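You operate a simulated robot arm through the tools that you are given. There is no shell and no other tool. Be economical: measure what you need, move in short steps, check, and stop when the job is done.

You run a simulated two-armed robot. Do the job below in one go: nothing can be reset, and whatever is moved stays where it is left.

## Task
Take the blue-tab tape strip and put it on the stack of sheets. Carry the blue case with both arms and set it on the left end of the gear bench. Open the foam drawer, take the foam cap from the inside of the foam drawer and put it on the scratched glass and shut the drawer again. Put the small white carton labelled "return" from the top of the side bench on top of the red book and the small white carton labelled "repair" on the top of the grey bench. Take the crumpled card on the top of the side bench and put it away on the beige desk behind the printer. Put the cyan toner cartridge on the top of the side bench away on the top of the outgoing shelf. Put the 4 GB memory module from the top of the grey bench on top of the brown paper pad there. Press the white check button two times. Put one of the cream fuses from the top of the repair bench on top of the teal block. Put the yellow screwdriver on the top of the grey bench. Turn the lower size knob to A5. Open the workbench drawer. The order is free. Set down upright: foam cap, small white carton, crumpled card.

It is judged by the outcome, as a careful person would: the job done as asked, and still so three seconds after it is handed in. It fails if anything else is knocked over, pushed out of place, dropped, spilled or broken. Lids that push on must go on centred and level and be pressed home; caps that screw on are set level and turned clockwise until they are tight. Flat cloth is picked up by pressing the open fingertips on it (5 to 10 N) and closing them slowly along it; thin cloth reads only 2 to 8 mm in the jaws.

## Robot
Two 7-joint arms with two-finger parallel grippers on one trunk, on a base that drives. Base frame: it is fixed to the floor where the robot stands at the start and does not move with it; the origin is under the middle of the robot, x ahead of it, y to its left, z up. Readings come in m, rad, newtons and seconds.
The left shoulder is at the start at [0.05, 0.209, 1.196], the right one opposite. With the tool pointing down near the work surface each hand reaches from about 0.1 to 0.4 m from the robot's upright axis, wherever it stands, measured 20 degrees to its own side. Places, roughly: beige desk behind the printer (119x20 cm) [2.1, -3.82, 0.76]; blue case [1.75, 0, 0.75]; blue-tab tape strip (20x5x3 cm) [0.7, 0, 0.8]; cream fuse [-1.25, -2, 0.75]; crumpled card (6x3x6 cm) [0.3, 2.5, 0.9]; cyan toner cartridge [0, 2.25, 0.75]; foam cap (8x13x14 cm) [2.3, 2.4, 0.2]; foam drawer [2.5, 2.3, 0.2]; left end of the gear bench [1.7, 0.8, 0.8]; lower size knob [0.6, -3.8, 0.7]; memory module [-1, 1.75, 0.75]; paper pad (6x8x4 cm) [-1, 1.3, 0.8]; red book [0.5, 2.5, 0.75]; scratched glass (29x20x1 cm) [0, 2.6, 0.9]; small white carton [0.75, 2.5, 1]; stack of sheets (21x30x1 cm) [0.9, -3.7, 1.3]; teal block (8x9x4 cm) [0.2, 2.3, 0.9]; top of the grey bench [-1.1, 1, 0.8]; top of the outgoing shelf (92x22 cm) [0.9, 0.26, 1.52]; white check button [-0.9, -1.3, 0.8]; workbench drawer [-0.9, -0.9, 0.7]; yellow screwdriver (4x4x14 cm) [-0.9, -2.6, 0.9]. Payload 4.4 kg a hand.
Tool frame (each hand has its own): the origin (TCP) lies between the finger pads and is the grasp point; the fingertips stand 0.023 m ahead of it; z points along the fingers, y is the line along which they close. The gripper opens to 0.094 m. The fingers are 0.038 m wide and 0.01 m thick; the gripper's body (0.054 by 0.096 m) begins 0.039 m behind the TCP.
Orientation is told as [roll, pitch, yaw] about the base's x, y, z axes, in that order, counted from this pose: with the fingers straight down and closing along the base's y, the tool's x points along the base's -x, its y along +y and its z along -z.

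## Interface
- The arms move only by the tool step_arm. It takes "left_increments", "right_increments" or both (then of equal length, played together; a hand with none holds still); each is a list of rows, each an object of numbers (a shift or turn left out is 0, a gripper value left out holds the last): "hand": the gripper command, from -1 (shut) to 1 (fully open), values between in proportion; "tx", "ty", "tz": the shift along the base's x, y, z in m; "rx", "ry", "rz": the turn, a rotation vector about the base's x, y, z in rad. In form: [{"hand": .., "tx": .., "ty": .., "tz": .., "rx": .., "ry": .., "rz": ..}, ...]. A call has 1 to 8 rows; each row shifts and turns the commanded pose from where the row before left it. A row lasts 0.2 s, in which the tool goes at most 0.05 m and 0.15 rad; a call with a longer step from one row to the next is refused whole, and so is a gripper value outside its range. Where a pose cannot be reached the arm comes as near as it can. A force on the tool above 40 N (or 10 N above the force at the start of the call, whichever is more), or a blocked arm, ends the call early, and 0.2 s more pass. The fingers move at their own pace (about 0.108 m/s each) and stop on an object; they squeeze with about 25 N. The grip force told is the motor's: it shows also when the fingers shut on nothing. Time passes only in rows, and 0.2 s behind the last, so rows that do not move let the fingers close. The reply holds the time, the measured pose of the TCP, the force on the tool along the base axes, the opening and the grip force, in the units named above and with some noise, with the torque about the TCP (base axes, N m) and any sound that the robot's microphone picked up.
- Cameras (640 x 400 px; columns grow to the right, rows downward): "scene" is now at [0.1528, 0.0082, 1.3618]; the picture's right is [0.12, -0.99, 0.00], its down [-0.61, -0.07, -0.79] and it looks along [0.78, 0.09, -0.61] (base axes); focal length 214 px, centre (320, 200). "left" rides on the left gripper at [0.086, -0.016, -0.074] in its tool frame; the picture's right is [0.18, 0.98, 0.00], its down [-0.58, 0.11, -0.81] and it looks along [-0.79, 0.15, 0.59] (tool axes); focal length 243 px, centre (320, 200). "right" rides on the right gripper at [0.086, 0.016, -0.074] in its tool frame; the picture's right is [-0.18, 0.98, 0.00], its down [-0.58, -0.11, -0.81] and it looks along [-0.79, -0.15, 0.59] (tool axes); focal length 243 px, centre (320, 200).
- snapshot(camera): a new picture of that camera. No time passes.
- slide_trunk(by): slides the trunk up (or, below 0, down) by that many m; the arms and the scene camera ride with it, the base frame stays. It gives what a move gives, with no picture.
- drive_base(legs): drives the robot by 1 to 6 legs, each [ahead, left, turn to the left] in m, m and rad, along the robot's own axes; the way and the turn of a leg run together, so that a leg with both is an arc; at most 1.5 m and 3.142 rad a leg. The arms and the cameras ride along, it lands a little off, and it stops where it bumps. It gives what a move gives.
- turn_head(pan, tilt): turns the head with the scene camera to pan (to the left, within 1.396 rad either way) and tilt (down, from -0.506 to 1.204), counted from straight ahead of the robot. It gives what a move gives.
- pixel_to_xyz(camera, pixels): for up to 12 pixels [column, row] of the newest picture of that camera ("zoom" is the newest enlarged one), the place [x, y, z] in the base frame of the surface seen there, good to about 0.002 m. No time passes.
- zoom(camera, box): a new picture of the part [left, top, right, bottom] of that camera's present view, enlarged. No time passes.
- sign_off(): hands the job in; it is judged then, once.

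Keep the steps short. Do not move on a guess: measure, check each grasp and each placing, and mend mistakes. In all there are 378 turns and 344 pictures (those below and enlarged ones count). Leave the grippers open and the arms clear of the work at the hand-in unless told otherwise, and finish with a single line.

The tools are called by a JSON object that holds its "method" and its "body". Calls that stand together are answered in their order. step_arm: Moves the arms, as the interface text tells. Its arguments: {"type":"object","properties":{"left_increments":{"type":"array"},"right_increments":{"type":"array"}},"required":[]} The other tools are called the same way: slide_trunk (by) slides the trunk up or down; drive_base (legs) drives the base; turn_head (pan, tilt) turns the head that bears the scene camera; snapshot (camera) takes a picture; pixel_to_xyz (camera, pixels) gives the place of the surface under pixels of a picture; zoom (camera, box) takes an enlarged picture of a part of a camera's view; sign_off () hands the job in.

At the start:

```text
t: 0.0
left_ee_pos: [0.669, -0.0534, 0.9989]
left_ee_rot: [0.0, 0.002, -0.002]
left_force: [-0.7, -0.2, 0.3]
left_torque: [0.07, 0.01, -0.03]
left_finger_gap: 0.0941
left_grip_force: 0.0
right_ee_pos: [0.3634, -0.4648, 0.9998]
right_ee_rot: [0.0, 0.001, 0.001]
right_force: [-0.4, 0.0, 0.9]
right_torque: [0.03, 0.0, 0.01]
right_finger_gap: 0.094
right_grip_force: 0.0
trunk travel left (down, up): [-0.275, 0.288]
robot x, y, heading: [-0.0017, -0.0007, 0.004]
head pan, tilt: [0.117, 0.66]
```

scene: 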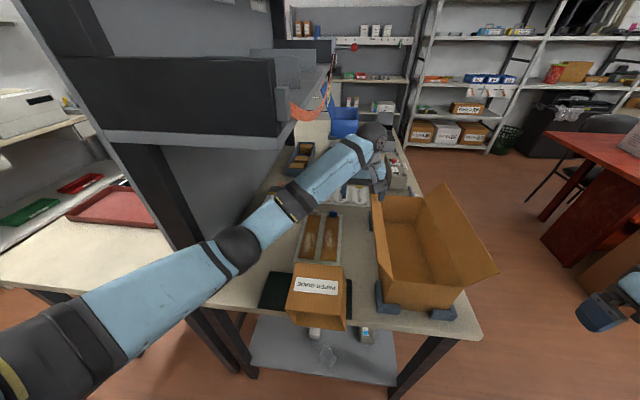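
right: 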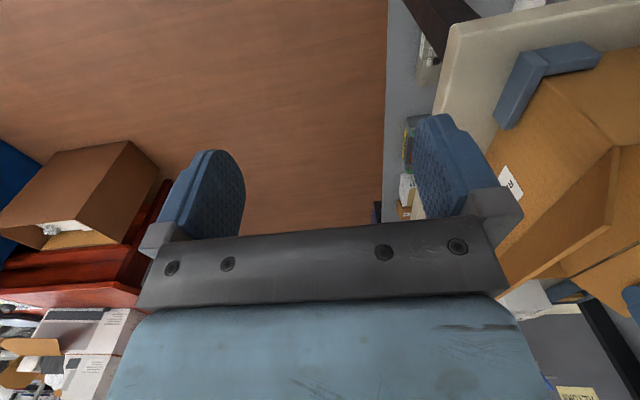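
left: 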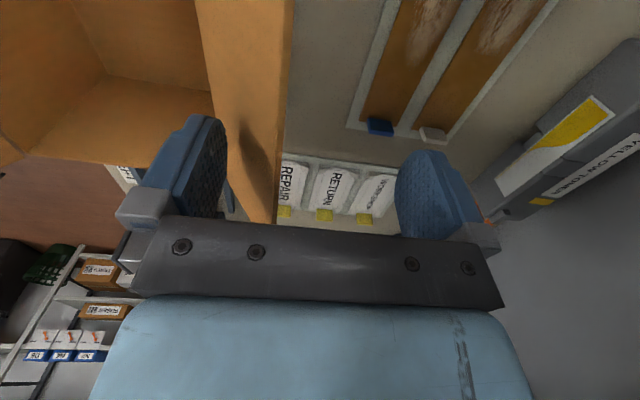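

I'll look around first: the scene camera straight ahead, and a zoom on the bench in front.

{"method": "zoom", "body": {"camera": "scene", "box": [220, 100, 500, 360]}}

{"method": "pixel_to_xyz", "body": {"camera": "left", "pixels": [[378, 126], [432, 134], [425, 20], [375, 100], [405, 30], [450, 20], [340, 190], [330, 30], [600, 120], [520, 200]]}}

```text
1.54 times, centred on (360, 230) of scene
```

zoom: 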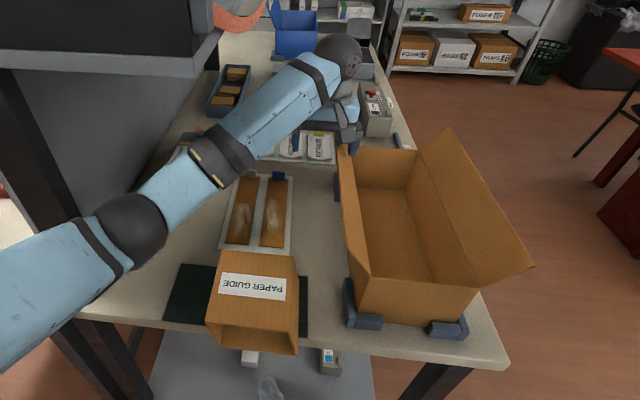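

```text
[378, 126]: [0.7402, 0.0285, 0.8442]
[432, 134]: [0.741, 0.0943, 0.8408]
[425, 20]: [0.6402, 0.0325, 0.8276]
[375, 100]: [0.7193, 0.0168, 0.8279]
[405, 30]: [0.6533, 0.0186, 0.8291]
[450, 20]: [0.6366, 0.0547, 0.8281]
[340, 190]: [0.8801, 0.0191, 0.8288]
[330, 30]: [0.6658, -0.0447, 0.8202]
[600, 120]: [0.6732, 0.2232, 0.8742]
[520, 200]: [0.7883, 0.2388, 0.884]
```

The blue tab is at left pixel (378,126). I zoom on it to see its shape.

{"method": "zoom", "body": {"camera": "left", "box": [290, 0, 530, 150]}}

{"method": "snapshot", "body": {"camera": "scene"}}

{"method": "pixel_to_xyz", "body": {"camera": "scene", "pixels": [[332, 215], [328, 225], [326, 258], [304, 256], [312, 213], [347, 210], [297, 265], [380, 200], [383, 280], [320, 270], [345, 285]]}}

```text
2.67 times, centred on (410, 75) of left
```

zoom: 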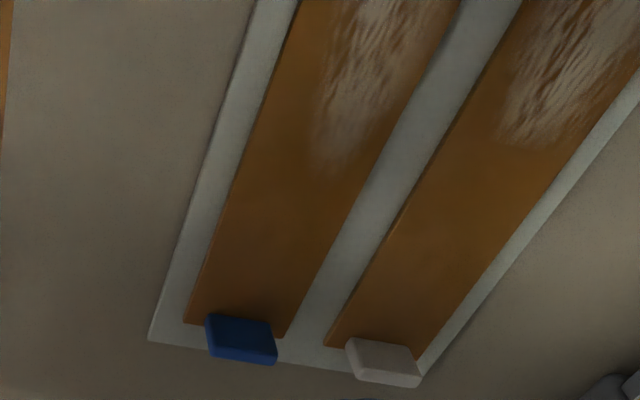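

```text
338 pictures are left
```

scene: 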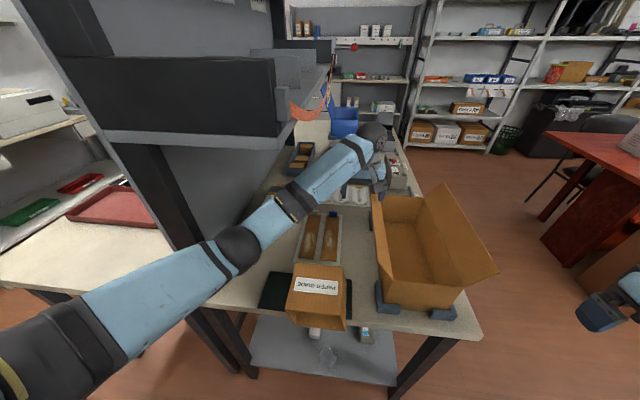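

```text
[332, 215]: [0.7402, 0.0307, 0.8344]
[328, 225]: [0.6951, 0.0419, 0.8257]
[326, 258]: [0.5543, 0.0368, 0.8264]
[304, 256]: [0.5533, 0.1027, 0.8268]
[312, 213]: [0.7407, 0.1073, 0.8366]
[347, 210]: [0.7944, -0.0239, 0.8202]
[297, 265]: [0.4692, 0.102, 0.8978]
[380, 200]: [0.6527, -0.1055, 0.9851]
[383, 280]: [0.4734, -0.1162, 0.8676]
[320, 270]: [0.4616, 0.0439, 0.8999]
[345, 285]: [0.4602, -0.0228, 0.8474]
```

The blue tab is a little block at the strip's far end, x 0.74, y 0.03. Before moving, I survey the room by turning the head to the left.

{"method": "turn_head", "body": {"pan": 1.35, "tilt": 0.35}}

{"method": "snapshot", "body": {"camera": "scene"}}

{"method": "turn_head", "body": {"pan": -1.35, "tilt": 0.35}}

{"method": "snapshot", "body": {"camera": "scene"}}

{"method": "turn_head", "body": {"pan": 0.1, "tilt": 0.3}}

{"method": "snapshot", "body": {"camera": "scene"}}

```text
t: 1.4
left_ee_pos: [0.6689, -0.0543, 0.9991]
left_ee_rot: [0.0, -0.001, 0.0]
left_force: [-0.3, 0.0, -0.6]
left_torque: [-0.01, 0.01, 0.0]
left_finger_gap: 0.0941
left_grip_force: 0.0
right_ee_pos: [0.363, -0.465, 1.0001]
right_ee_rot: [0.0, -0.001, 0.0]
right_force: [0.5, -0.7, 0.7]
right_torque: [-0.03, 0.01, 0.03]
right_finger_gap: 0.0941
right_grip_force: 0.0
trunk travel left (down, up): [-0.275, 0.288]
robot x, y, heading: [-0.0025, -0.0008, -0.002]
head pan, tilt: [1.349, 0.351]
```

```text
337 pictures are left
```

scene: 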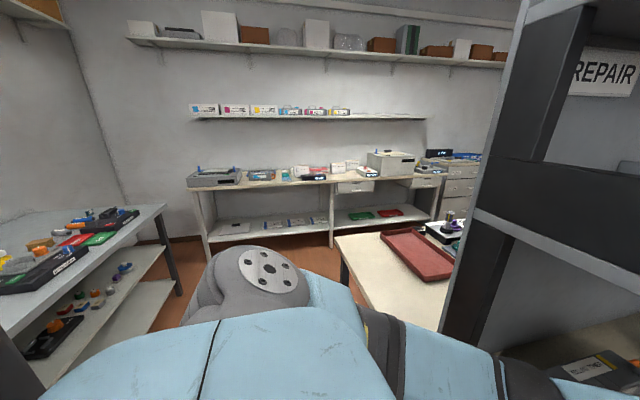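

```text
t: 3.8
left_ee_pos: [0.6686, -0.0544, 0.9993]
left_ee_rot: [0.0, 0.001, 0.0]
left_force: [-0.6, 0.5, 0.0]
left_torque: [-0.02, 0.01, 0.02]
left_finger_gap: 0.094
left_grip_force: 0.2
right_ee_pos: [0.3617, -0.4658, 1.0008]
right_ee_rot: [0.0, 0.0, -0.001]
right_force: [-0.4, 0.6, 0.0]
right_torque: [0.01, 0.03, 0.0]
right_finger_gap: 0.0938
right_grip_force: 0.0
trunk travel left (down, up): [-0.275, 0.288]
robot x, y, heading: [-0.0031, 0.0, 0.001]
head pan, tilt: [-1.349, 0.351]
```

```text
336 pictures are left
```

scene: 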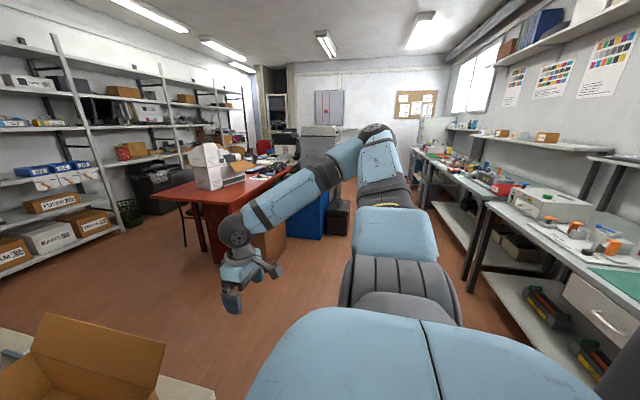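

```text
t: 5.4
left_ee_pos: [0.6686, -0.0532, 1.0002]
left_ee_rot: [-0.001, -0.001, 0.0]
left_force: [0.3, -0.7, 0.5]
left_torque: [-0.03, 0.01, 0.0]
left_finger_gap: 0.0939
left_grip_force: 0.1
right_ee_pos: [0.3619, -0.4657, 1.0006]
right_ee_rot: [0.0, 0.0, 0.0]
right_force: [-0.7, -0.1, 0.1]
right_torque: [0.04, 0.0, -0.04]
right_finger_gap: 0.0938
right_grip_force: 0.0
trunk travel left (down, up): [-0.275, 0.288]
robot x, y, heading: [-0.0021, 0.0003, 0.0]
head pan, tilt: [0.099, 0.3]
```

```text
335 pictures are left
```

scene: 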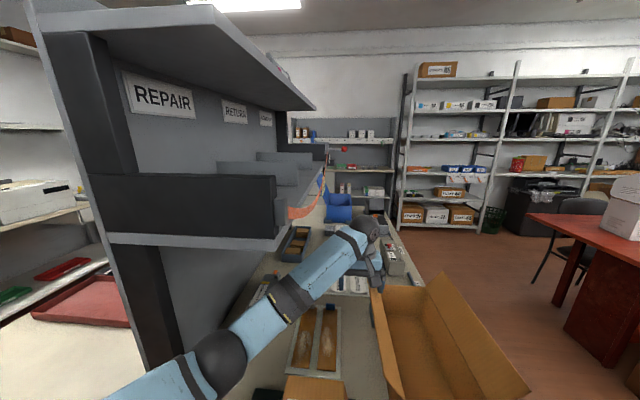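

The aisle is clear. The side bench is to the left, the printers far to the right. I back off with the arm still out over the bench, so that it slides straight out, then tuck it.

{"method": "drive_base", "body": {"legs": [[-0.3, 0, 0]]}}

{"method": "step_arm", "body": {"left_increments": [{"tx": -0.045, "ty": 0.035}, {"tx": -0.045, "ty": 0.035}, {"tx": -0.045, "ty": 0.035}, {"tx": -0.045, "ty": 0.035}, {"tx": -0.045, "ty": 0.035}, {"tx": -0.045, "ty": 0.035}, {"tx": -0.03, "ty": 0.035}]}}

{"method": "drive_base", "body": {"legs": [[0, 0, 1.57]]}}

{"method": "turn_head", "body": {"pan": 0.0, "tilt": 0.5}}

{"method": "snapshot", "body": {"camera": "scene"}}

```text
t: 7.4
left_ee_pos: [0.3671, -0.0565, 1.0004]
left_ee_rot: [-0.001, 0.0, -0.003]
left_force: [0.5, 0.4, -0.3]
left_torque: [-0.01, 0.02, 0.0]
left_finger_gap: 0.0941
left_grip_force: 0.0
right_ee_pos: [0.0598, -0.4669, 1.0001]
right_ee_rot: [0.0, 0.0, -0.005]
right_force: [0.0, -0.4, 0.1]
right_torque: [-0.05, -0.02, -0.03]
right_finger_gap: 0.0941
right_grip_force: 0.2
trunk travel left (down, up): [-0.275, 0.288]
robot x, y, heading: [-0.2999, 0.0005, -0.002]
head pan, tilt: [0.099, 0.3]
```

```text
refused: row 1 steps farther than a row can; nothing moved
```

```text
t: 11.6
left_ee_pos: [-0.2124, 0.6661, 1.0002]
left_ee_rot: [0.0, 0.0, 1.519]
left_force: [0.0, 0.6, -0.7]
left_torque: [-0.01, 0.0, 0.02]
left_finger_gap: 0.0941
left_grip_force: 0.1
right_ee_pos: [0.1814, 0.3389, 1.0]
right_ee_rot: [0.0, 0.0, 1.519]
right_force: [0.0, 0.1, 0.1]
right_torque: [-0.01, 0.01, 0.0]
right_finger_gap: 0.0939
right_grip_force: 0.0
trunk travel left (down, up): [-0.275, 0.288]
robot x, y, heading: [-0.3009, -0.0042, 1.521]
head pan, tilt: [0.099, 0.3]
```

```text
t: 12.3
left_ee_pos: [-0.214, 0.6664, 0.9994]
left_ee_rot: [0.0, 0.001, 1.522]
left_force: [0.2, 0.4, -0.3]
left_torque: [-0.02, 0.0, -0.02]
left_finger_gap: 0.0939
left_grip_force: 0.1
right_ee_pos: [0.1819, 0.3389, 0.9992]
right_ee_rot: [0.0, 0.001, 1.52]
right_force: [-1.3, 0.5, -0.7]
right_torque: [-0.01, -0.03, -0.01]
right_finger_gap: 0.094
right_grip_force: 0.1
trunk travel left (down, up): [-0.275, 0.288]
robot x, y, heading: [-0.3009, 0.0054, 1.521]
head pan, tilt: [0.0, 0.499]
```

```text
334 pictures are left
```

scene: 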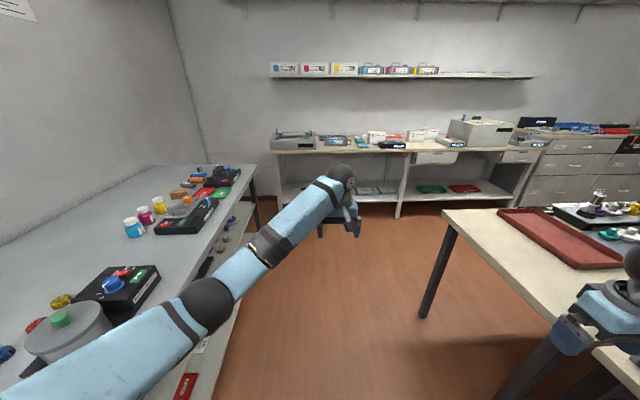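

The left hand isn't tucked (the step was slightly too long). I measure bench edges before tucking and driving.

{"method": "pixel_to_xyz", "body": {"camera": "scene", "pixels": [[255, 166], [215, 290], [443, 212], [415, 150], [270, 150], [545, 147], [430, 315], [350, 148], [240, 215], [510, 170]]}}

{"method": "zoom", "body": {"camera": "scene", "box": [260, 100, 560, 220]}}

{"method": "zoom", "body": {"camera": "scene", "box": [0, 150, 280, 330]}}

```text
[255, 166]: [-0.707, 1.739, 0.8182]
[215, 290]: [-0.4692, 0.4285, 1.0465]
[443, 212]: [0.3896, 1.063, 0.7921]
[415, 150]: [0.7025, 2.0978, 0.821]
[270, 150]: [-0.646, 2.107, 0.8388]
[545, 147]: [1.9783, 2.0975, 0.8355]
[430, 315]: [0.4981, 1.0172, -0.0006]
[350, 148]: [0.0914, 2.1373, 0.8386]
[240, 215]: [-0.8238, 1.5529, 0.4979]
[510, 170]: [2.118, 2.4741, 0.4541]
```

```text
2.13 times, centred on (410, 160) of scene
```

zoom: 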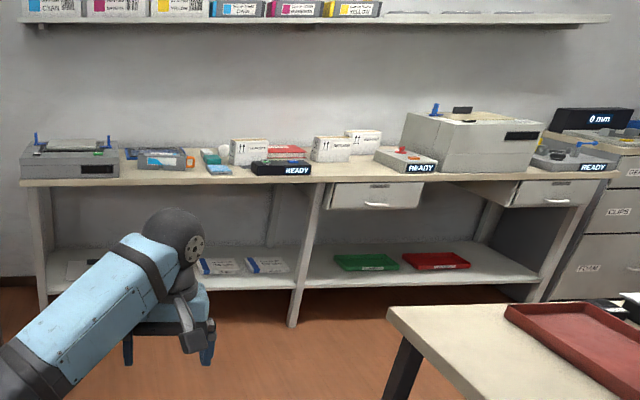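

```text
2.22 times, centred on (140, 240) of scene
```

zoom: 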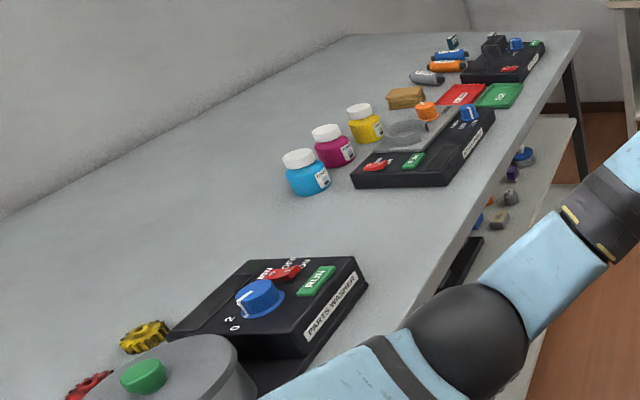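

Side bench edge is y 2.10, z 0.836. I tuck the left hand, then drive toward the side bench, staying in the aisle (x between −0.7 and 0.39).

{"method": "step_arm", "body": {"left_increments": [{"tx": -0.03, "ty": -0.035}, {"tx": -0.03, "ty": -0.035}, {"tx": -0.03, "ty": -0.035}, {"tx": -0.03, "ty": -0.035}, {"tx": -0.03, "ty": -0.035}, {"tx": -0.03, "ty": -0.035}, {"tx": -0.03, "ty": -0.035}]}}

{"method": "drive_base", "body": {"legs": [[0, 0, 0.05], [1.3, -0.1, 0]]}}

{"method": "turn_head", "body": {"pan": -0.3, "tilt": 0.6}}

{"method": "snapshot", "body": {"camera": "scene"}}

```text
t: 13.9
left_ee_pos: [-0.4233, 0.4199, 0.9984]
left_ee_rot: [0.001, -0.001, 1.519]
left_force: [0.6, -1.4, 0.7]
left_torque: [-0.01, -0.01, 0.01]
left_finger_gap: 0.0942
left_grip_force: 0.0
right_ee_pos: [0.1812, 0.3384, 1.0008]
right_ee_rot: [-0.002, 0.001, 1.52]
right_force: [-0.5, 0.0, 0.5]
right_torque: [-0.01, -0.01, 0.03]
right_finger_gap: 0.094
right_grip_force: 0.1
trunk travel left (down, up): [-0.275, 0.288]
robot x, y, heading: [-0.3017, -0.0025, 1.518]
head pan, tilt: [0.0, 0.499]
```

```text
t: 15.0
left_ee_pos: [-0.443, 0.4119, 1.0009]
left_ee_rot: [0.0, -0.003, 1.565]
left_force: [-0.3, 0.2, 0.2]
left_torque: [0.03, -0.02, 0.04]
left_finger_gap: 0.094
left_grip_force: 0.1
right_ee_pos: [0.1658, 0.3584, 1.0013]
right_ee_rot: [-0.004, -0.003, 1.564]
right_force: [-0.1, 0.5, -0.5]
right_torque: [0.0, 0.01, 0.01]
right_finger_gap: 0.0941
right_grip_force: 0.1
trunk travel left (down, up): [-0.275, 0.288]
robot x, y, heading: [-0.3049, -0.0003, 1.567]
head pan, tilt: [0.0, 0.499]
stopped in leg 2: the robot was blocked; the commanded pose is now the measured one
```

```text
t: 15.8
left_ee_pos: [-0.4446, 0.4108, 1.0]
left_ee_rot: [-0.003, -0.004, 1.565]
left_force: [0.6, 0.6, 0.2]
left_torque: [0.01, 0.01, 0.01]
left_finger_gap: 0.0942
left_grip_force: 0.1
right_ee_pos: [0.1631, 0.3588, 1.0028]
right_ee_rot: [-0.004, -0.004, 1.566]
right_force: [0.0, 0.3, 0.3]
right_torque: [0.0, 0.02, 0.01]
right_finger_gap: 0.094
right_grip_force: 0.1
trunk travel left (down, up): [-0.275, 0.288]
robot x, y, heading: [-0.2946, 0.0002, 1.568]
head pan, tilt: [-0.3, 0.6]
```

```text
331 pictures are left
```

scene: 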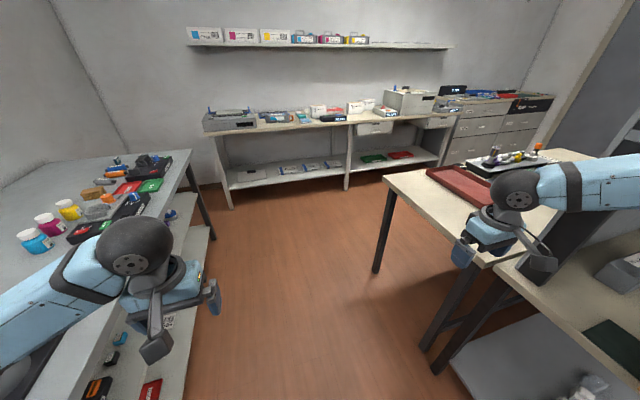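

The drive was blocked at once. I measure where elbows and bench edges are.

{"method": "pixel_to_xyz", "body": {"camera": "scene", "pixels": [[625, 185], [520, 190], [575, 170], [130, 250], [20, 300], [95, 330], [500, 265], [390, 175], [630, 290], [180, 190], [190, 340], [440, 345]]}}

{"method": "turn_head", "body": {"pan": -0.9, "tilt": 0.9}}

{"method": "snapshot", "body": {"camera": "scene"}}

```text
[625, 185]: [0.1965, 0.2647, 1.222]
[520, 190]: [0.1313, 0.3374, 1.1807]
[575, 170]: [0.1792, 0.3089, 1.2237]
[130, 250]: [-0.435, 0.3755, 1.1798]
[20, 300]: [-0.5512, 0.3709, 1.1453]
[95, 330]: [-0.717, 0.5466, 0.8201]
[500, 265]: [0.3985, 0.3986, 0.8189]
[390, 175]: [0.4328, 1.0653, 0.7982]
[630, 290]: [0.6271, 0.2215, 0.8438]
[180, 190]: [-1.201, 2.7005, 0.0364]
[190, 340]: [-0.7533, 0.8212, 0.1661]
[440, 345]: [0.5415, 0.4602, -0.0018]
```

```text
t: 16.8
left_ee_pos: [-0.445, 0.4108, 1.0003]
left_ee_rot: [-0.003, -0.003, 1.567]
left_force: [0.5, 0.7, 0.2]
left_torque: [0.01, 0.01, 0.04]
left_finger_gap: 0.0943
left_grip_force: 0.0
right_ee_pos: [0.1646, 0.3579, 1.0036]
right_ee_rot: [-0.001, -0.004, 1.566]
right_force: [-0.5, 0.5, 0.4]
right_torque: [-0.01, -0.01, 0.03]
right_finger_gap: 0.094
right_grip_force: 0.0
trunk travel left (down, up): [-0.275, 0.288]
robot x, y, heading: [-0.3014, 0.0022, 1.563]
head pan, tilt: [-0.901, 0.901]
```

```text
330 pictures are left
```

scene: 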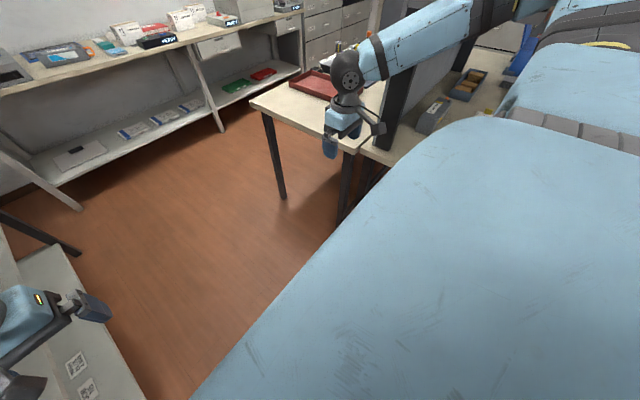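

{"method": "pixel_to_xyz", "body": {"camera": "scene", "pixels": [[465, 10], [440, 40], [480, 40], [395, 100], [600, 80], [560, 10], [520, 60]]}}

{"method": "drive_base", "body": {"legs": [[0, 0.1, 0], [0.4, 0, 0]]}}

```text
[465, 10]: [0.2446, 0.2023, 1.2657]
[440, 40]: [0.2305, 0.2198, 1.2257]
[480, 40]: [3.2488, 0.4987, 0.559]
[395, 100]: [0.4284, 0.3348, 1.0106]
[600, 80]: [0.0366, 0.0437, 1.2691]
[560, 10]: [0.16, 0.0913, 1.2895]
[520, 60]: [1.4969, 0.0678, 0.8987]
```

```text
t: 20.4
left_ee_pos: [-0.5503, 0.8079, 0.9985]
left_ee_rot: [0.001, 0.0, 1.577]
left_force: [-0.2, 1.4, -0.3]
left_torque: [0.03, 0.0, -0.03]
left_finger_gap: 0.0942
left_grip_force: 0.0
right_ee_pos: [0.0605, 0.7604, 1.0005]
right_ee_rot: [-0.001, 0.0, 1.576]
right_force: [-0.2, 0.0, 0.2]
right_torque: [-0.04, 0.01, 0.0]
right_finger_gap: 0.094
right_grip_force: 0.0
trunk travel left (down, up): [-0.275, 0.288]
robot x, y, heading: [-0.4031, 0.3971, 1.575]
head pan, tilt: [-0.901, 0.901]
```

Passing with more room to the right works. Continue into the open area in front of the side bench.

{"method": "drive_base", "body": {"legs": [[1.05, 0, 0], [0, -0.75, 0]]}}

{"method": "turn_head", "body": {"pan": 0, "tilt": 0.7}}

{"method": "snapshot", "body": {"camera": "scene"}}

```text
t: 32.4
left_ee_pos: [0.2258, 1.8329, 0.9995]
left_ee_rot: [-0.001, -0.001, 1.53]
left_force: [0.2, -0.8, -0.6]
left_torque: [0.0, 0.01, 0.02]
left_finger_gap: 0.0941
left_grip_force: 0.1
right_ee_pos: [0.8339, 1.7586, 1.0005]
right_ee_rot: [0.0, 0.0, 1.531]
right_force: [0.3, 0.1, 0.6]
right_torque: [0.0, 0.02, 0.01]
right_finger_gap: 0.094
right_grip_force: 0.1
trunk travel left (down, up): [-0.275, 0.288]
robot x, y, heading: [0.3547, 1.4126, 1.532]
head pan, tilt: [-0.901, 0.901]
```

```text
t: 33.6
left_ee_pos: [0.2279, 1.8331, 0.9979]
left_ee_rot: [-0.001, 0.0, 1.531]
left_force: [0.0, -0.3, 0.0]
left_torque: [0.0, 0.0, 0.01]
left_finger_gap: 0.0941
left_grip_force: 0.0
right_ee_pos: [0.8333, 1.7595, 1.0002]
right_ee_rot: [-0.001, 0.0, 1.528]
right_force: [0.7, 0.9, 0.3]
right_torque: [0.0, 0.02, -0.04]
right_finger_gap: 0.094
right_grip_force: 0.0
trunk travel left (down, up): [-0.275, 0.288]
robot x, y, heading: [0.3578, 1.4141, 1.533]
head pan, tilt: [0.0, 0.7]
```

```text
329 pictures are left
```

scene: 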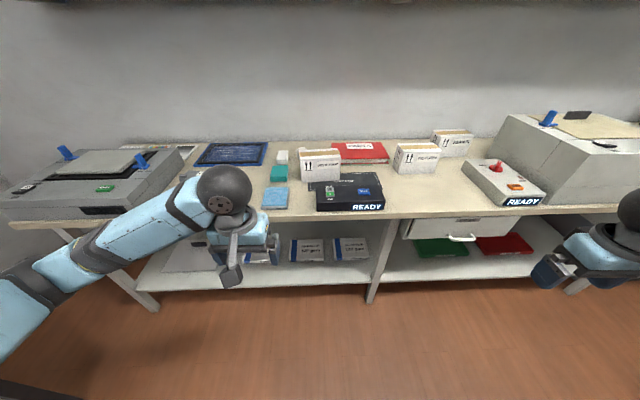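

{"method": "zoom", "body": {"camera": "scene", "box": [170, 110, 490, 230]}}

{"method": "pixel_to_xyz", "body": {"camera": "scene", "pixels": [[322, 165], [417, 158], [452, 145], [282, 157], [278, 175], [275, 198], [360, 150], [345, 195], [235, 153], [330, 145], [385, 145], [490, 165]]}}

```text
2.00 times, centred on (330, 170) of scene
```

zoom: 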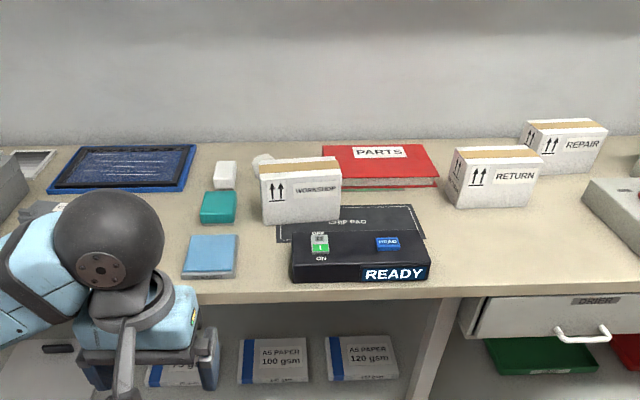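

```text
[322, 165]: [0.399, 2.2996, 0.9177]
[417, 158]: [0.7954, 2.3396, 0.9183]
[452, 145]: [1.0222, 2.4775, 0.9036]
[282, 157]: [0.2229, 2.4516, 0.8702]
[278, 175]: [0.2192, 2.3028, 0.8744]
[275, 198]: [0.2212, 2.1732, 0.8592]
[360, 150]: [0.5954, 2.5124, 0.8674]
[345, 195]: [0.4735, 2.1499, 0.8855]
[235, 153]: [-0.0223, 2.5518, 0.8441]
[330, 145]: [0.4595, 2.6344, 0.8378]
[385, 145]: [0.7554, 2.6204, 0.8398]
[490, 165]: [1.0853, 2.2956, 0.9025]
```

{"method": "pixel_to_xyz", "body": {"camera": "zoom", "pixels": [[462, 160], [540, 158], [532, 148], [457, 149], [464, 206], [528, 208], [445, 192], [326, 150], [415, 147], [438, 178], [328, 188], [262, 158]]}}

{"method": "drive_base", "body": {"legs": [[0.35, -0.05, 0.035]]}}

{"method": "turn_head", "body": {"pan": -0.3, "tilt": 0.9}}

{"method": "snapshot", "body": {"camera": "scene"}}

```text
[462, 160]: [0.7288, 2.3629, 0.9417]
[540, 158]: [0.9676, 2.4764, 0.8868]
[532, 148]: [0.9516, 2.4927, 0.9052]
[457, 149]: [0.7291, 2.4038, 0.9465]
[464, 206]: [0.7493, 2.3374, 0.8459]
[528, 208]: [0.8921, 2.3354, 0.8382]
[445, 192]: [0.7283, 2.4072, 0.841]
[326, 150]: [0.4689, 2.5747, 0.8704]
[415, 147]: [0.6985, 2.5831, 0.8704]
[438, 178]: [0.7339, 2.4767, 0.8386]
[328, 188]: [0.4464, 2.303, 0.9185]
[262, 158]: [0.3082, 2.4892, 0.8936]
```

```text
t: 35.9
left_ee_pos: [0.271, 2.1833, 0.9978]
left_ee_rot: [0.0, 0.0, 1.563]
left_force: [-0.1, 0.8, -0.1]
left_torque: [-0.01, 0.04, 0.04]
left_finger_gap: 0.0942
left_grip_force: 0.0
right_ee_pos: [0.8802, 2.1275, 0.9993]
right_ee_rot: [-0.001, -0.001, 1.563]
right_force: [-0.2, 0.8, 1.0]
right_torque: [-0.02, 0.01, -0.02]
right_finger_gap: 0.0942
right_grip_force: 0.1
trunk travel left (down, up): [-0.275, 0.288]
robot x, y, heading: [0.411, 1.7723, 1.567]
head pan, tilt: [0.0, 0.7]
```

```text
t: 36.7
left_ee_pos: [0.2705, 2.1815, 0.9986]
left_ee_rot: [-0.001, -0.001, 1.563]
left_force: [-0.3, 0.8, 0.5]
left_torque: [-0.02, -0.02, -0.03]
left_finger_gap: 0.094
left_grip_force: 0.1
right_ee_pos: [0.8797, 2.1267, 0.9997]
right_ee_rot: [0.0, 0.001, 1.563]
right_force: [-0.5, -0.8, 0.3]
right_torque: [0.01, 0.01, 0.02]
right_finger_gap: 0.094
right_grip_force: 0.0
trunk travel left (down, up): [-0.275, 0.288]
robot x, y, heading: [0.4106, 1.7695, 1.562]
head pan, tilt: [-0.3, 0.901]
```

```text
327 pictures are left
```

scene: 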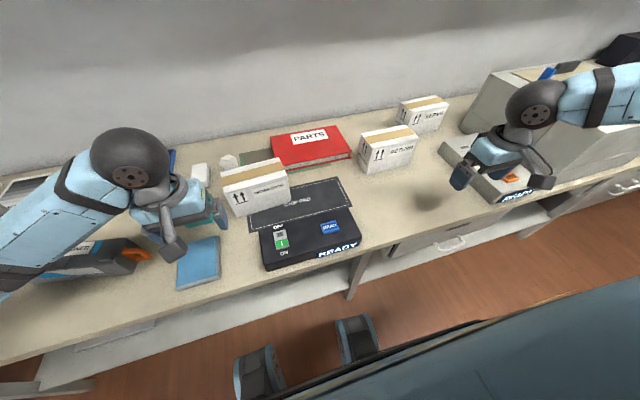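

{"method": "zoom", "body": {"camera": "scene", "box": [200, 80, 460, 220]}}

{"method": "snapshot", "body": {"camera": "right"}}

{"method": "snapshot", "body": {"camera": "left"}}

```text
2.46 times, centred on (330, 150) of scene
```

zoom: 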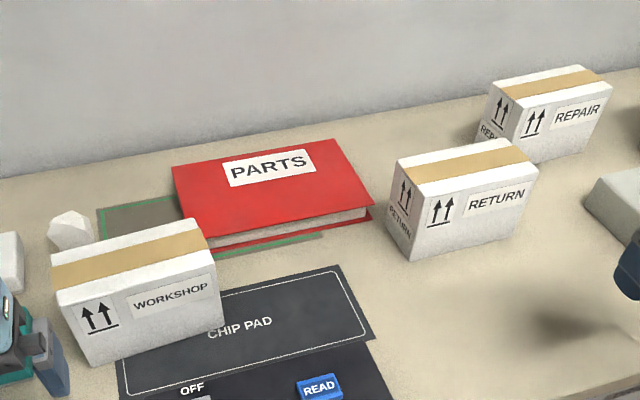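

```text
325 pictures are left
```

right: 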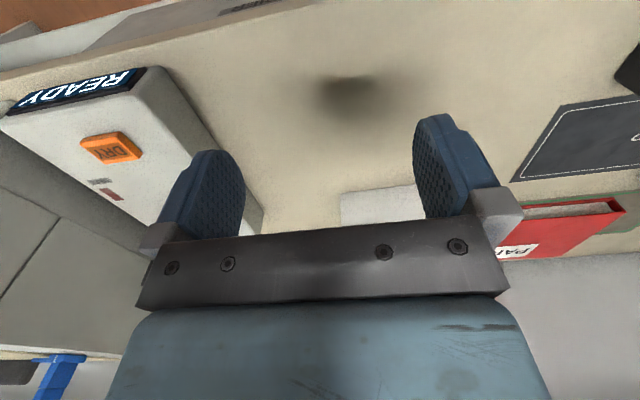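

```text
324 pictures are left
```

left: 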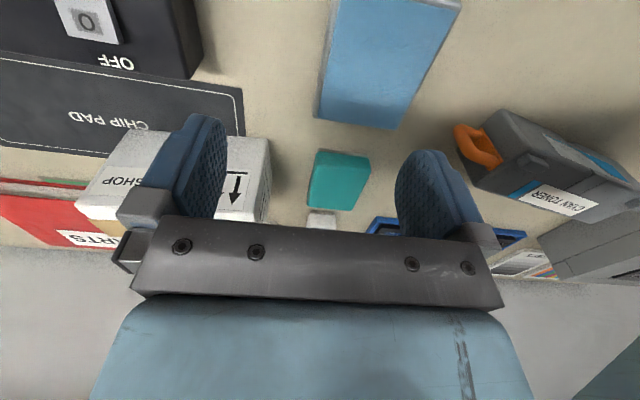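

{"method": "pixel_to_xyz", "body": {"camera": "zoom", "pixels": [[401, 157], [504, 143], [412, 190], [534, 170], [416, 255], [392, 225], [176, 170], [335, 145], [371, 203], [198, 235], [70, 225], [503, 160]]}}

```text
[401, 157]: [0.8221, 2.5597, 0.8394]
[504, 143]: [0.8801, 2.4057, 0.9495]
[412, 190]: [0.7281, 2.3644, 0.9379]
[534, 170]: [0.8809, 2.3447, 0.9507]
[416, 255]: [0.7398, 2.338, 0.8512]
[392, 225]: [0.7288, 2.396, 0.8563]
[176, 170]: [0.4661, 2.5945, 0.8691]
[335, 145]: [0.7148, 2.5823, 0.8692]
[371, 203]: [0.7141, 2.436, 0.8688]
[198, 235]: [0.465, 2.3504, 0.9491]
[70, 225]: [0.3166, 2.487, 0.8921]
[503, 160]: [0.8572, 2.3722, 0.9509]
```

RETURN carton: x 0.729–0.885, y 2.34–2.405, top 0.951. Red book top 0.869, centre (0.59, 2.515). I turn the right hand 90° so the fingers close along y, and move it over the carton.

{"method": "step_arm", "body": {"right_increments": [{"tz": 0.03, "rz": -0.14}, {"rz": -0.14}, {"rz": -0.14}, {"rz": -0.14}, {"rz": -0.14}, {"rz": -0.14}, {"rz": -0.14}, {"rz": -0.14}]}}

{"method": "step_arm", "body": {"right_increments": [{"ty": 0.045, "rz": -0.145}, {"ty": 0.045, "rz": -0.145}, {"ty": 0.045, "rz": -0.145}, {"ty": 0.045, "tx": -0.02}, {"ty": 0.045, "tx": -0.02}, {"ty": 0.021, "tx": -0.033}]}}

{"method": "snapshot", "body": {"camera": "right"}}

```text
t: 38.5
left_ee_pos: [0.2709, 2.1815, 0.9984]
left_ee_rot: [0.001, 0.001, 1.566]
left_force: [0.3, 1.0, -0.4]
left_torque: [-0.01, 0.0, 0.01]
left_finger_gap: 0.0941
left_grip_force: 0.0
right_ee_pos: [0.8784, 2.1279, 1.0307]
right_ee_rot: [-0.001, 0.002, 0.44]
right_force: [0.4, -0.4, 0.3]
right_torque: [0.0, -0.03, 0.0]
right_finger_gap: 0.0941
right_grip_force: 0.0
trunk travel left (down, up): [-0.275, 0.288]
robot x, y, heading: [0.4116, 1.7691, 1.564]
head pan, tilt: [-0.3, 0.901]
```

```text
t: 39.9
left_ee_pos: [0.269, 2.1825, 0.9984]
left_ee_rot: [-0.002, -0.001, 1.562]
left_force: [-0.8, 0.2, 0.8]
left_torque: [0.0, -0.03, 0.01]
left_finger_gap: 0.0941
left_grip_force: 0.0
right_ee_pos: [0.8058, 2.3743, 1.0298]
right_ee_rot: [-0.001, -0.002, 0.007]
right_force: [-0.5, 0.8, 0.1]
right_torque: [0.01, -0.02, -0.01]
right_finger_gap: 0.0939
right_grip_force: 0.0
trunk travel left (down, up): [-0.275, 0.288]
robot x, y, heading: [0.4079, 1.7688, 1.562]
head pan, tilt: [-0.3, 0.901]
```

```text
323 pictures are left
```

right: 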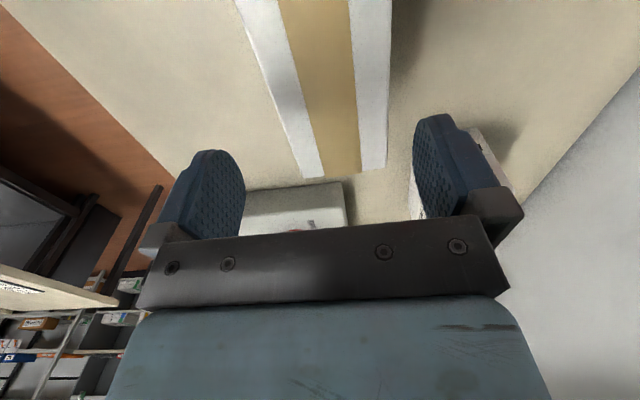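

Carton is well between the fingers. Descend and close.

{"method": "step_arm", "body": {"right_increments": [{"tz": -0.04}, {"tz": -0.04}, {"tz": -0.03}, {"hand": -1}, {}, {}, {}]}}

{"method": "step_arm", "body": {"right_increments": [{"tz": 0.04}, {"tz": 0.04}, {"tz": 0.02}, {}]}}

{"method": "snapshot", "body": {"camera": "scene"}}

```text
t: 41.5
left_ee_pos: [0.2714, 2.1815, 0.9989]
left_ee_rot: [-0.001, 0.0, 1.564]
left_force: [0.1, 0.2, -0.3]
left_torque: [0.02, 0.01, -0.02]
left_finger_gap: 0.0939
left_grip_force: 0.0
right_ee_pos: [0.8037, 2.3756, 0.9204]
right_ee_rot: [0.0, 0.001, 0.007]
right_force: [1.2, 3.1, 6.0]
right_torque: [0.04, -0.05, -0.01]
right_finger_gap: 0.0802
right_grip_force: 25.3
trunk travel left (down, up): [-0.275, 0.288]
robot x, y, heading: [0.4115, 1.7672, 1.564]
head pan, tilt: [-0.3, 0.901]
```

```text
t: 42.5
left_ee_pos: [0.2707, 2.1824, 0.9984]
left_ee_rot: [-0.001, 0.001, 1.565]
left_force: [-0.1, -0.5, -0.7]
left_torque: [-0.01, 0.02, 0.01]
left_finger_gap: 0.0939
left_grip_force: 0.1
right_ee_pos: [0.8087, 2.3756, 1.0196]
right_ee_rot: [0.0, 0.0, 0.007]
right_force: [-0.9, 0.8, -3.1]
right_torque: [-0.07, 0.02, -0.02]
right_finger_gap: 0.0799
right_grip_force: 24.9
trunk travel left (down, up): [-0.275, 0.288]
robot x, y, heading: [0.4123, 1.7656, 1.567]
head pan, tilt: [-0.3, 0.901]
```

```text
322 pictures are left
```

scene: 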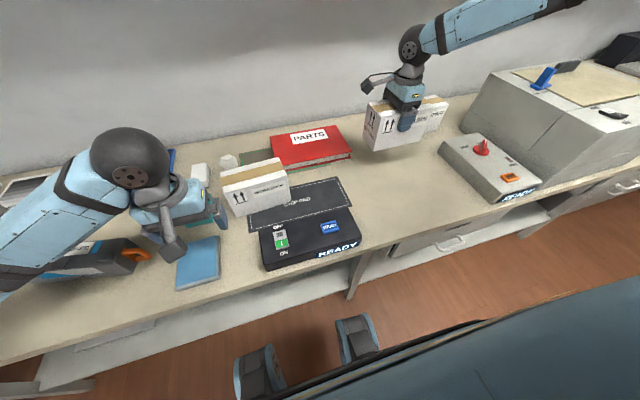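

Held, gap 0.080. Move to above the book's centre.

{"method": "step_arm", "body": {"right_increments": [{"tx": -0.035, "ty": 0.025}, {"tx": -0.035, "ty": 0.025}, {"tx": -0.035, "ty": 0.025}, {"tx": -0.035, "ty": 0.025}, {"tx": -0.035, "ty": 0.02}, {"tx": -0.035, "ty": 0.02}, {"tx": -0.008}, {}]}}

{"method": "step_arm", "body": {"right_increments": [{"tz": -0.03}, {"tz": -0.025}, {"tz": -0.008}, {}]}}

{"method": "snapshot", "body": {"camera": "scene"}}

```text
t: 44.3
left_ee_pos: [0.2711, 2.1827, 0.9974]
left_ee_rot: [0.001, -0.002, 1.564]
left_force: [0.1, 0.4, 0.7]
left_torque: [0.01, -0.02, 0.01]
left_finger_gap: 0.0936
left_grip_force: 0.0
right_ee_pos: [0.6641, 2.4357, 1.0461]
right_ee_rot: [-0.001, 0.001, 0.006]
right_force: [-0.7, 0.3, -3.7]
right_torque: [-0.02, 0.01, 0.03]
right_finger_gap: 0.0796
right_grip_force: 25.3
right hand out of reach, approached as far as the arm can: row 4, 5, 6, 7
trunk travel left (down, up): [-0.275, 0.288]
robot x, y, heading: [0.4102, 1.7674, 1.566]
head pan, tilt: [-0.3, 0.901]
```

```text
t: 45.3
left_ee_pos: [0.2699, 2.1822, 0.9992]
left_ee_rot: [-0.001, 0.001, 1.566]
left_force: [-0.7, -0.7, 0.5]
left_torque: [0.0, 0.06, -0.03]
left_finger_gap: 0.0941
left_grip_force: 0.0
right_ee_pos: [0.6777, 2.4198, 0.9926]
right_ee_rot: [-0.001, 0.001, 0.007]
right_force: [0.3, 0.2, -4.5]
right_torque: [0.0, 0.01, 0.01]
right_finger_gap: 0.0799
right_grip_force: 25.0
right hand out of reach, approached as far as the arm can: row 1, 2, 3
trunk travel left (down, up): [-0.275, 0.288]
robot x, y, heading: [0.409, 1.7658, 1.563]
head pan, tilt: [-0.3, 0.901]
```

```text
321 pictures are left
```

scene: 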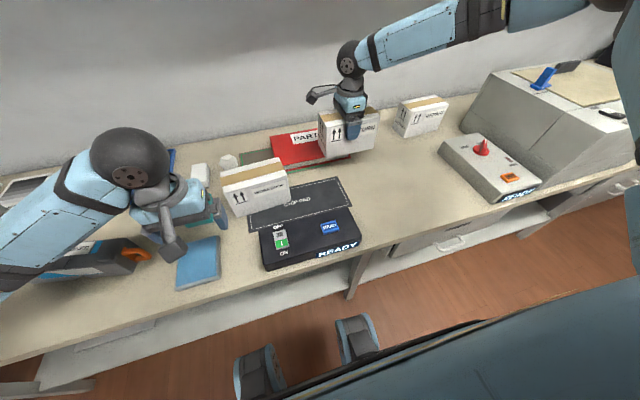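

Out of reach by about 0.1 m. I raise the carton and drive a little nearer.

{"method": "step_arm", "body": {"right_increments": [{"tz": 0.04}, {"tz": 0.03}]}}

{"method": "drive_base", "body": {"legs": [[0.1, 0, 0]]}}

```text
t: 45.9
left_ee_pos: [0.2705, 2.1814, 0.9987]
left_ee_rot: [0.0, 0.0, 1.563]
left_force: [0.0, -1.0, 0.5]
left_torque: [0.01, 0.0, -0.01]
left_finger_gap: 0.094
left_grip_force: 0.0
right_ee_pos: [0.6765, 2.4203, 1.0643]
right_ee_rot: [-0.002, 0.0, 0.008]
right_force: [0.4, 0.3, -3.5]
right_torque: [0.01, 0.04, -0.02]
right_finger_gap: 0.0798
right_grip_force: 25.3
trunk travel left (down, up): [-0.275, 0.288]
robot x, y, heading: [0.4107, 1.7692, 1.567]
head pan, tilt: [-0.3, 0.901]
```

```text
t: 47.0
left_ee_pos: [0.2711, 2.2394, 0.9987]
left_ee_rot: [0.002, 0.0, 1.567]
left_force: [0.8, -0.5, -0.2]
left_torque: [0.02, -0.01, 0.01]
left_finger_gap: 0.0941
left_grip_force: 0.0
right_ee_pos: [0.6775, 2.4764, 1.0608]
right_ee_rot: [0.0, 0.0, 0.008]
right_force: [0.2, 0.6, -3.9]
right_torque: [-0.02, 0.01, -0.01]
right_finger_gap: 0.08
right_grip_force: 25.7
trunk travel left (down, up): [-0.275, 0.288]
robot x, y, heading: [0.4094, 1.8287, 1.561]
head pan, tilt: [-0.3, 0.901]
stopped in leg 1: the robot was blocked; the commanded pose is now the measured one
```

Now at the blocking limit (y 1.829). Lower the trunk by 0.07 for a better reach angle, then move over the book.

{"method": "slide_trunk", "body": {"by": -0.07}}

{"method": "step_arm", "body": {"right_increments": [{"tx": -0.03, "ty": 0.01}, {"tx": -0.03, "ty": 0.01}, {"tx": -0.02, "ty": 0.005}, {}]}}

```text
t: 48.0
left_ee_pos: [0.2708, 2.2374, 0.9289]
left_ee_rot: [0.001, -0.001, 1.565]
left_force: [-0.2, -0.6, 0.4]
left_torque: [-0.01, 0.03, 0.04]
left_finger_gap: 0.0939
left_grip_force: 0.0
right_ee_pos: [0.6777, 2.4761, 0.994]
right_ee_rot: [0.001, -0.001, 0.007]
right_force: [-0.5, -0.6, -3.3]
right_torque: [-0.03, 0.01, 0.02]
right_finger_gap: 0.0799
right_grip_force: 24.8
trunk travel left (down, up): [-0.205, 0.358]
robot x, y, heading: [0.4149, 1.8234, 1.563]
head pan, tilt: [-0.3, 0.901]
```

```text
t: 49.0
left_ee_pos: [0.2699, 2.2385, 0.9295]
left_ee_rot: [0.0, -0.001, 1.565]
left_force: [-0.2, -0.6, 0.5]
left_torque: [-0.01, -0.01, 0.04]
left_finger_gap: 0.0938
left_grip_force: 0.0
right_ee_pos: [0.6298, 2.4692, 1.0044]
right_ee_rot: [0.002, 0.001, 0.006]
right_force: [-1.1, -0.8, -3.8]
right_torque: [-0.02, 0.05, -0.02]
right_finger_gap: 0.0798
right_grip_force: 25.0
right hand out of reach, approached as far as the arm can: row 2, 3
trunk travel left (down, up): [-0.205, 0.358]
robot x, y, heading: [0.4113, 1.8264, 1.564]
head pan, tilt: [-0.3, 0.901]
```

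Still 3 cm short. Turning the base left brings the right shoulder nearer; I raise the trunk first so everything clears the bench objects, then turn.

{"method": "slide_trunk", "body": {"by": 0.12}}

{"method": "step_arm", "body": {"right_increments": [{"tx": 0.03, "ty": -0.03}, {"tx": 0.03, "ty": -0.03}, {"tx": 0.03, "ty": -0.03}, {"tx": 0.03}, {"tx": 0.03}, {"tx": 0.03}]}}

{"method": "drive_base", "body": {"legs": [[0, 0, 0.45]]}}

{"method": "snapshot", "body": {"camera": "scene"}}

```text
t: 50.5
left_ee_pos: [0.2701, 2.2389, 1.049]
left_ee_rot: [0.0, 0.0, 1.565]
left_force: [-0.3, 0.3, -1.0]
left_torque: [0.01, -0.02, 0.02]
left_finger_gap: 0.0938
left_grip_force: 0.0
right_ee_pos: [0.63, 2.4712, 1.1245]
right_ee_rot: [0.001, 0.0, 0.008]
right_force: [0.0, 0.5, -3.7]
right_torque: [-0.04, 0.04, 0.03]
right_finger_gap: 0.0799
right_grip_force: 24.8
trunk travel left (down, up): [-0.325, 0.238]
robot x, y, heading: [0.4102, 1.8242, 1.565]
head pan, tilt: [-0.3, 0.901]
```

```text
t: 51.9
left_ee_pos: [0.2723, 2.2384, 1.0498]
left_ee_rot: [0.001, -0.002, 1.566]
left_force: [0.4, 0.3, 0.0]
left_torque: [-0.02, -0.01, 0.02]
left_finger_gap: 0.0938
left_grip_force: 0.2
right_ee_pos: [0.8093, 2.3805, 1.1264]
right_ee_rot: [0.001, 0.002, 0.007]
right_force: [0.3, 0.0, -3.7]
right_torque: [0.04, 0.04, 0.0]
right_finger_gap: 0.0798
right_grip_force: 25.5
trunk travel left (down, up): [-0.325, 0.238]
robot x, y, heading: [0.4116, 1.8217, 1.563]
head pan, tilt: [-0.3, 0.901]
```

```text
t: 53.6
left_ee_pos: [0.1033, 2.1366, 1.0494]
left_ee_rot: [0.0, 0.001, 2.017]
left_force: [0.7, 0.3, -0.8]
left_torque: [0.0, 0.02, 0.01]
left_finger_gap: 0.0941
left_grip_force: 0.2
right_ee_pos: [0.525, 2.4979, 1.1265]
right_ee_rot: [0.003, -0.001, 0.46]
right_force: [0.7, 0.1, -3.9]
right_torque: [-0.03, 0.03, -0.03]
right_finger_gap: 0.0799
right_grip_force: 24.7
trunk travel left (down, up): [-0.325, 0.238]
robot x, y, heading: [0.4123, 1.8263, 2.015]
head pan, tilt: [-0.3, 0.901]
```

```text
320 pictures are left
```

scene: 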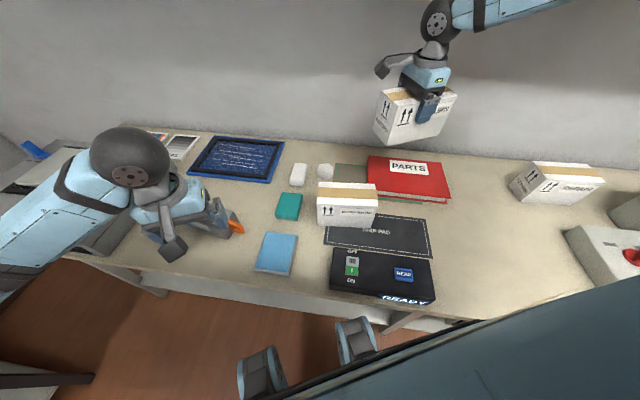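

The carton is now near above the book. Square it up (rz −0.46) and shift to (0.59, 2.515), then come down partway.

{"method": "step_arm", "body": {"right_increments": [{"tx": 0.02, "ty": 0.005, "rz": -0.12}, {"tx": 0.02, "ty": 0.005, "rz": -0.12}, {"tx": 0.015, "ty": 0.005, "rz": -0.12}, {"tx": 0.01, "rz": -0.1}, {"tz": -0.04}, {"tz": -0.04}, {"tz": -0.04}, {"tz": -0.03}]}}

{"method": "snapshot", "body": {"camera": "scene"}}

```text
t: 55.5
left_ee_pos: [0.1032, 2.1358, 1.0498]
left_ee_rot: [0.002, -0.001, 2.017]
left_force: [-0.8, -1.1, -1.2]
left_torque: [0.06, 0.03, 0.01]
left_finger_gap: 0.0941
left_grip_force: 0.1
right_ee_pos: [0.5896, 2.5154, 0.9748]
right_ee_rot: [0.001, -0.001, -0.002]
right_force: [0.4, 0.9, -3.0]
right_torque: [-0.02, 0.03, 0.0]
right_finger_gap: 0.0797
right_grip_force: 25.0
trunk travel left (down, up): [-0.325, 0.238]
robot x, y, heading: [0.4122, 1.8227, 2.018]
head pan, tilt: [-0.3, 0.901]
```

```text
319 pictures are left
```

scene: 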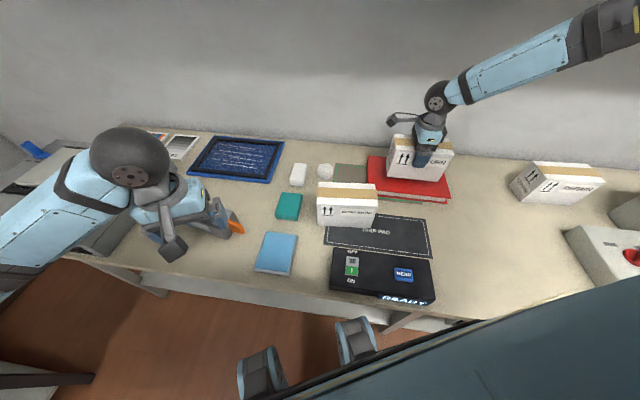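

Reaches well now. Lower in small steps until contact (expected near z 0.951), then release and rise.

{"method": "step_arm", "body": {"right_increments": [{"tz": -0.015}, {"tz": -0.006}, {"tz": -0.003}, {}]}}

```text
t: 56.5
left_ee_pos: [0.1041, 2.1343, 1.0492]
left_ee_rot: [0.0, -0.002, 2.017]
left_force: [0.2, -0.2, -0.1]
left_torque: [-0.01, 0.02, 0.04]
left_finger_gap: 0.0937
left_grip_force: 0.1
right_ee_pos: [0.5901, 2.5142, 0.9524]
right_ee_rot: [0.001, -0.002, -0.001]
right_force: [0.7, -0.7, -2.6]
right_torque: [0.0, 0.01, 0.0]
right_finger_gap: 0.0797
right_grip_force: 25.2
trunk travel left (down, up): [-0.325, 0.238]
robot x, y, heading: [0.4121, 1.8242, 2.016]
head pan, tilt: [-0.3, 0.901]
```

{"method": "step_arm", "body": {"right_increments": [{"tz": -0.003}, {"tz": -0.002}, {"tz": -0.002}, {}]}}

```text
t: 57.5
left_ee_pos: [0.1026, 2.1334, 1.0511]
left_ee_rot: [-0.001, -0.001, 2.019]
left_force: [0.5, -1.4, 0.3]
left_torque: [0.0, -0.01, 0.02]
left_finger_gap: 0.0939
left_grip_force: 0.1
right_ee_pos: [0.5889, 2.5126, 0.9474]
right_ee_rot: [0.007, 0.002, -0.001]
right_force: [3.2, 5.7, 25.7]
right_torque: [-0.67, 0.05, 0.03]
right_finger_gap: 0.0798
right_grip_force: 24.6
trunk travel left (down, up): [-0.325, 0.238]
robot x, y, heading: [0.4124, 1.825, 2.014]
head pan, tilt: [-0.3, 0.901]
```

Contact (26 N). Ease up, release and rise.

{"method": "step_arm", "body": {"right_increments": [{"tz": 0.003}, {"hand": 1}, {}, {"tz": 0.04}, {"tz": 0.04}, {"tz": 0.04}]}}

{"method": "zoom", "body": {"camera": "scene", "box": [280, 120, 480, 240]}}

```text
t: 58.9
left_ee_pos: [0.1039, 2.1346, 1.0494]
left_ee_rot: [0.0, -0.002, 2.018]
left_force: [0.5, -0.4, 0.8]
left_torque: [0.0, 0.03, -0.01]
left_finger_gap: 0.0939
left_grip_force: 0.1
right_ee_pos: [0.5908, 2.513, 1.0665]
right_ee_rot: [0.001, -0.002, -0.001]
right_force: [0.6, -0.4, -0.4]
right_torque: [0.04, -0.02, 0.01]
right_finger_gap: 0.0941
right_grip_force: 0.1
trunk travel left (down, up): [-0.325, 0.238]
robot x, y, heading: [0.4086, 1.821, 2.018]
head pan, tilt: [-0.3, 0.901]
```

```text
3.20 times, centred on (380, 180) of scene
```

zoom: 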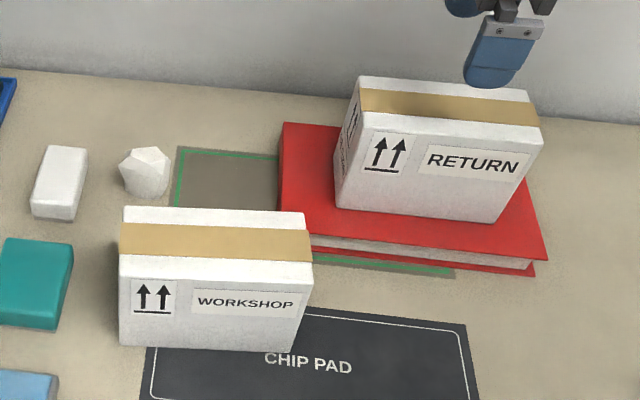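

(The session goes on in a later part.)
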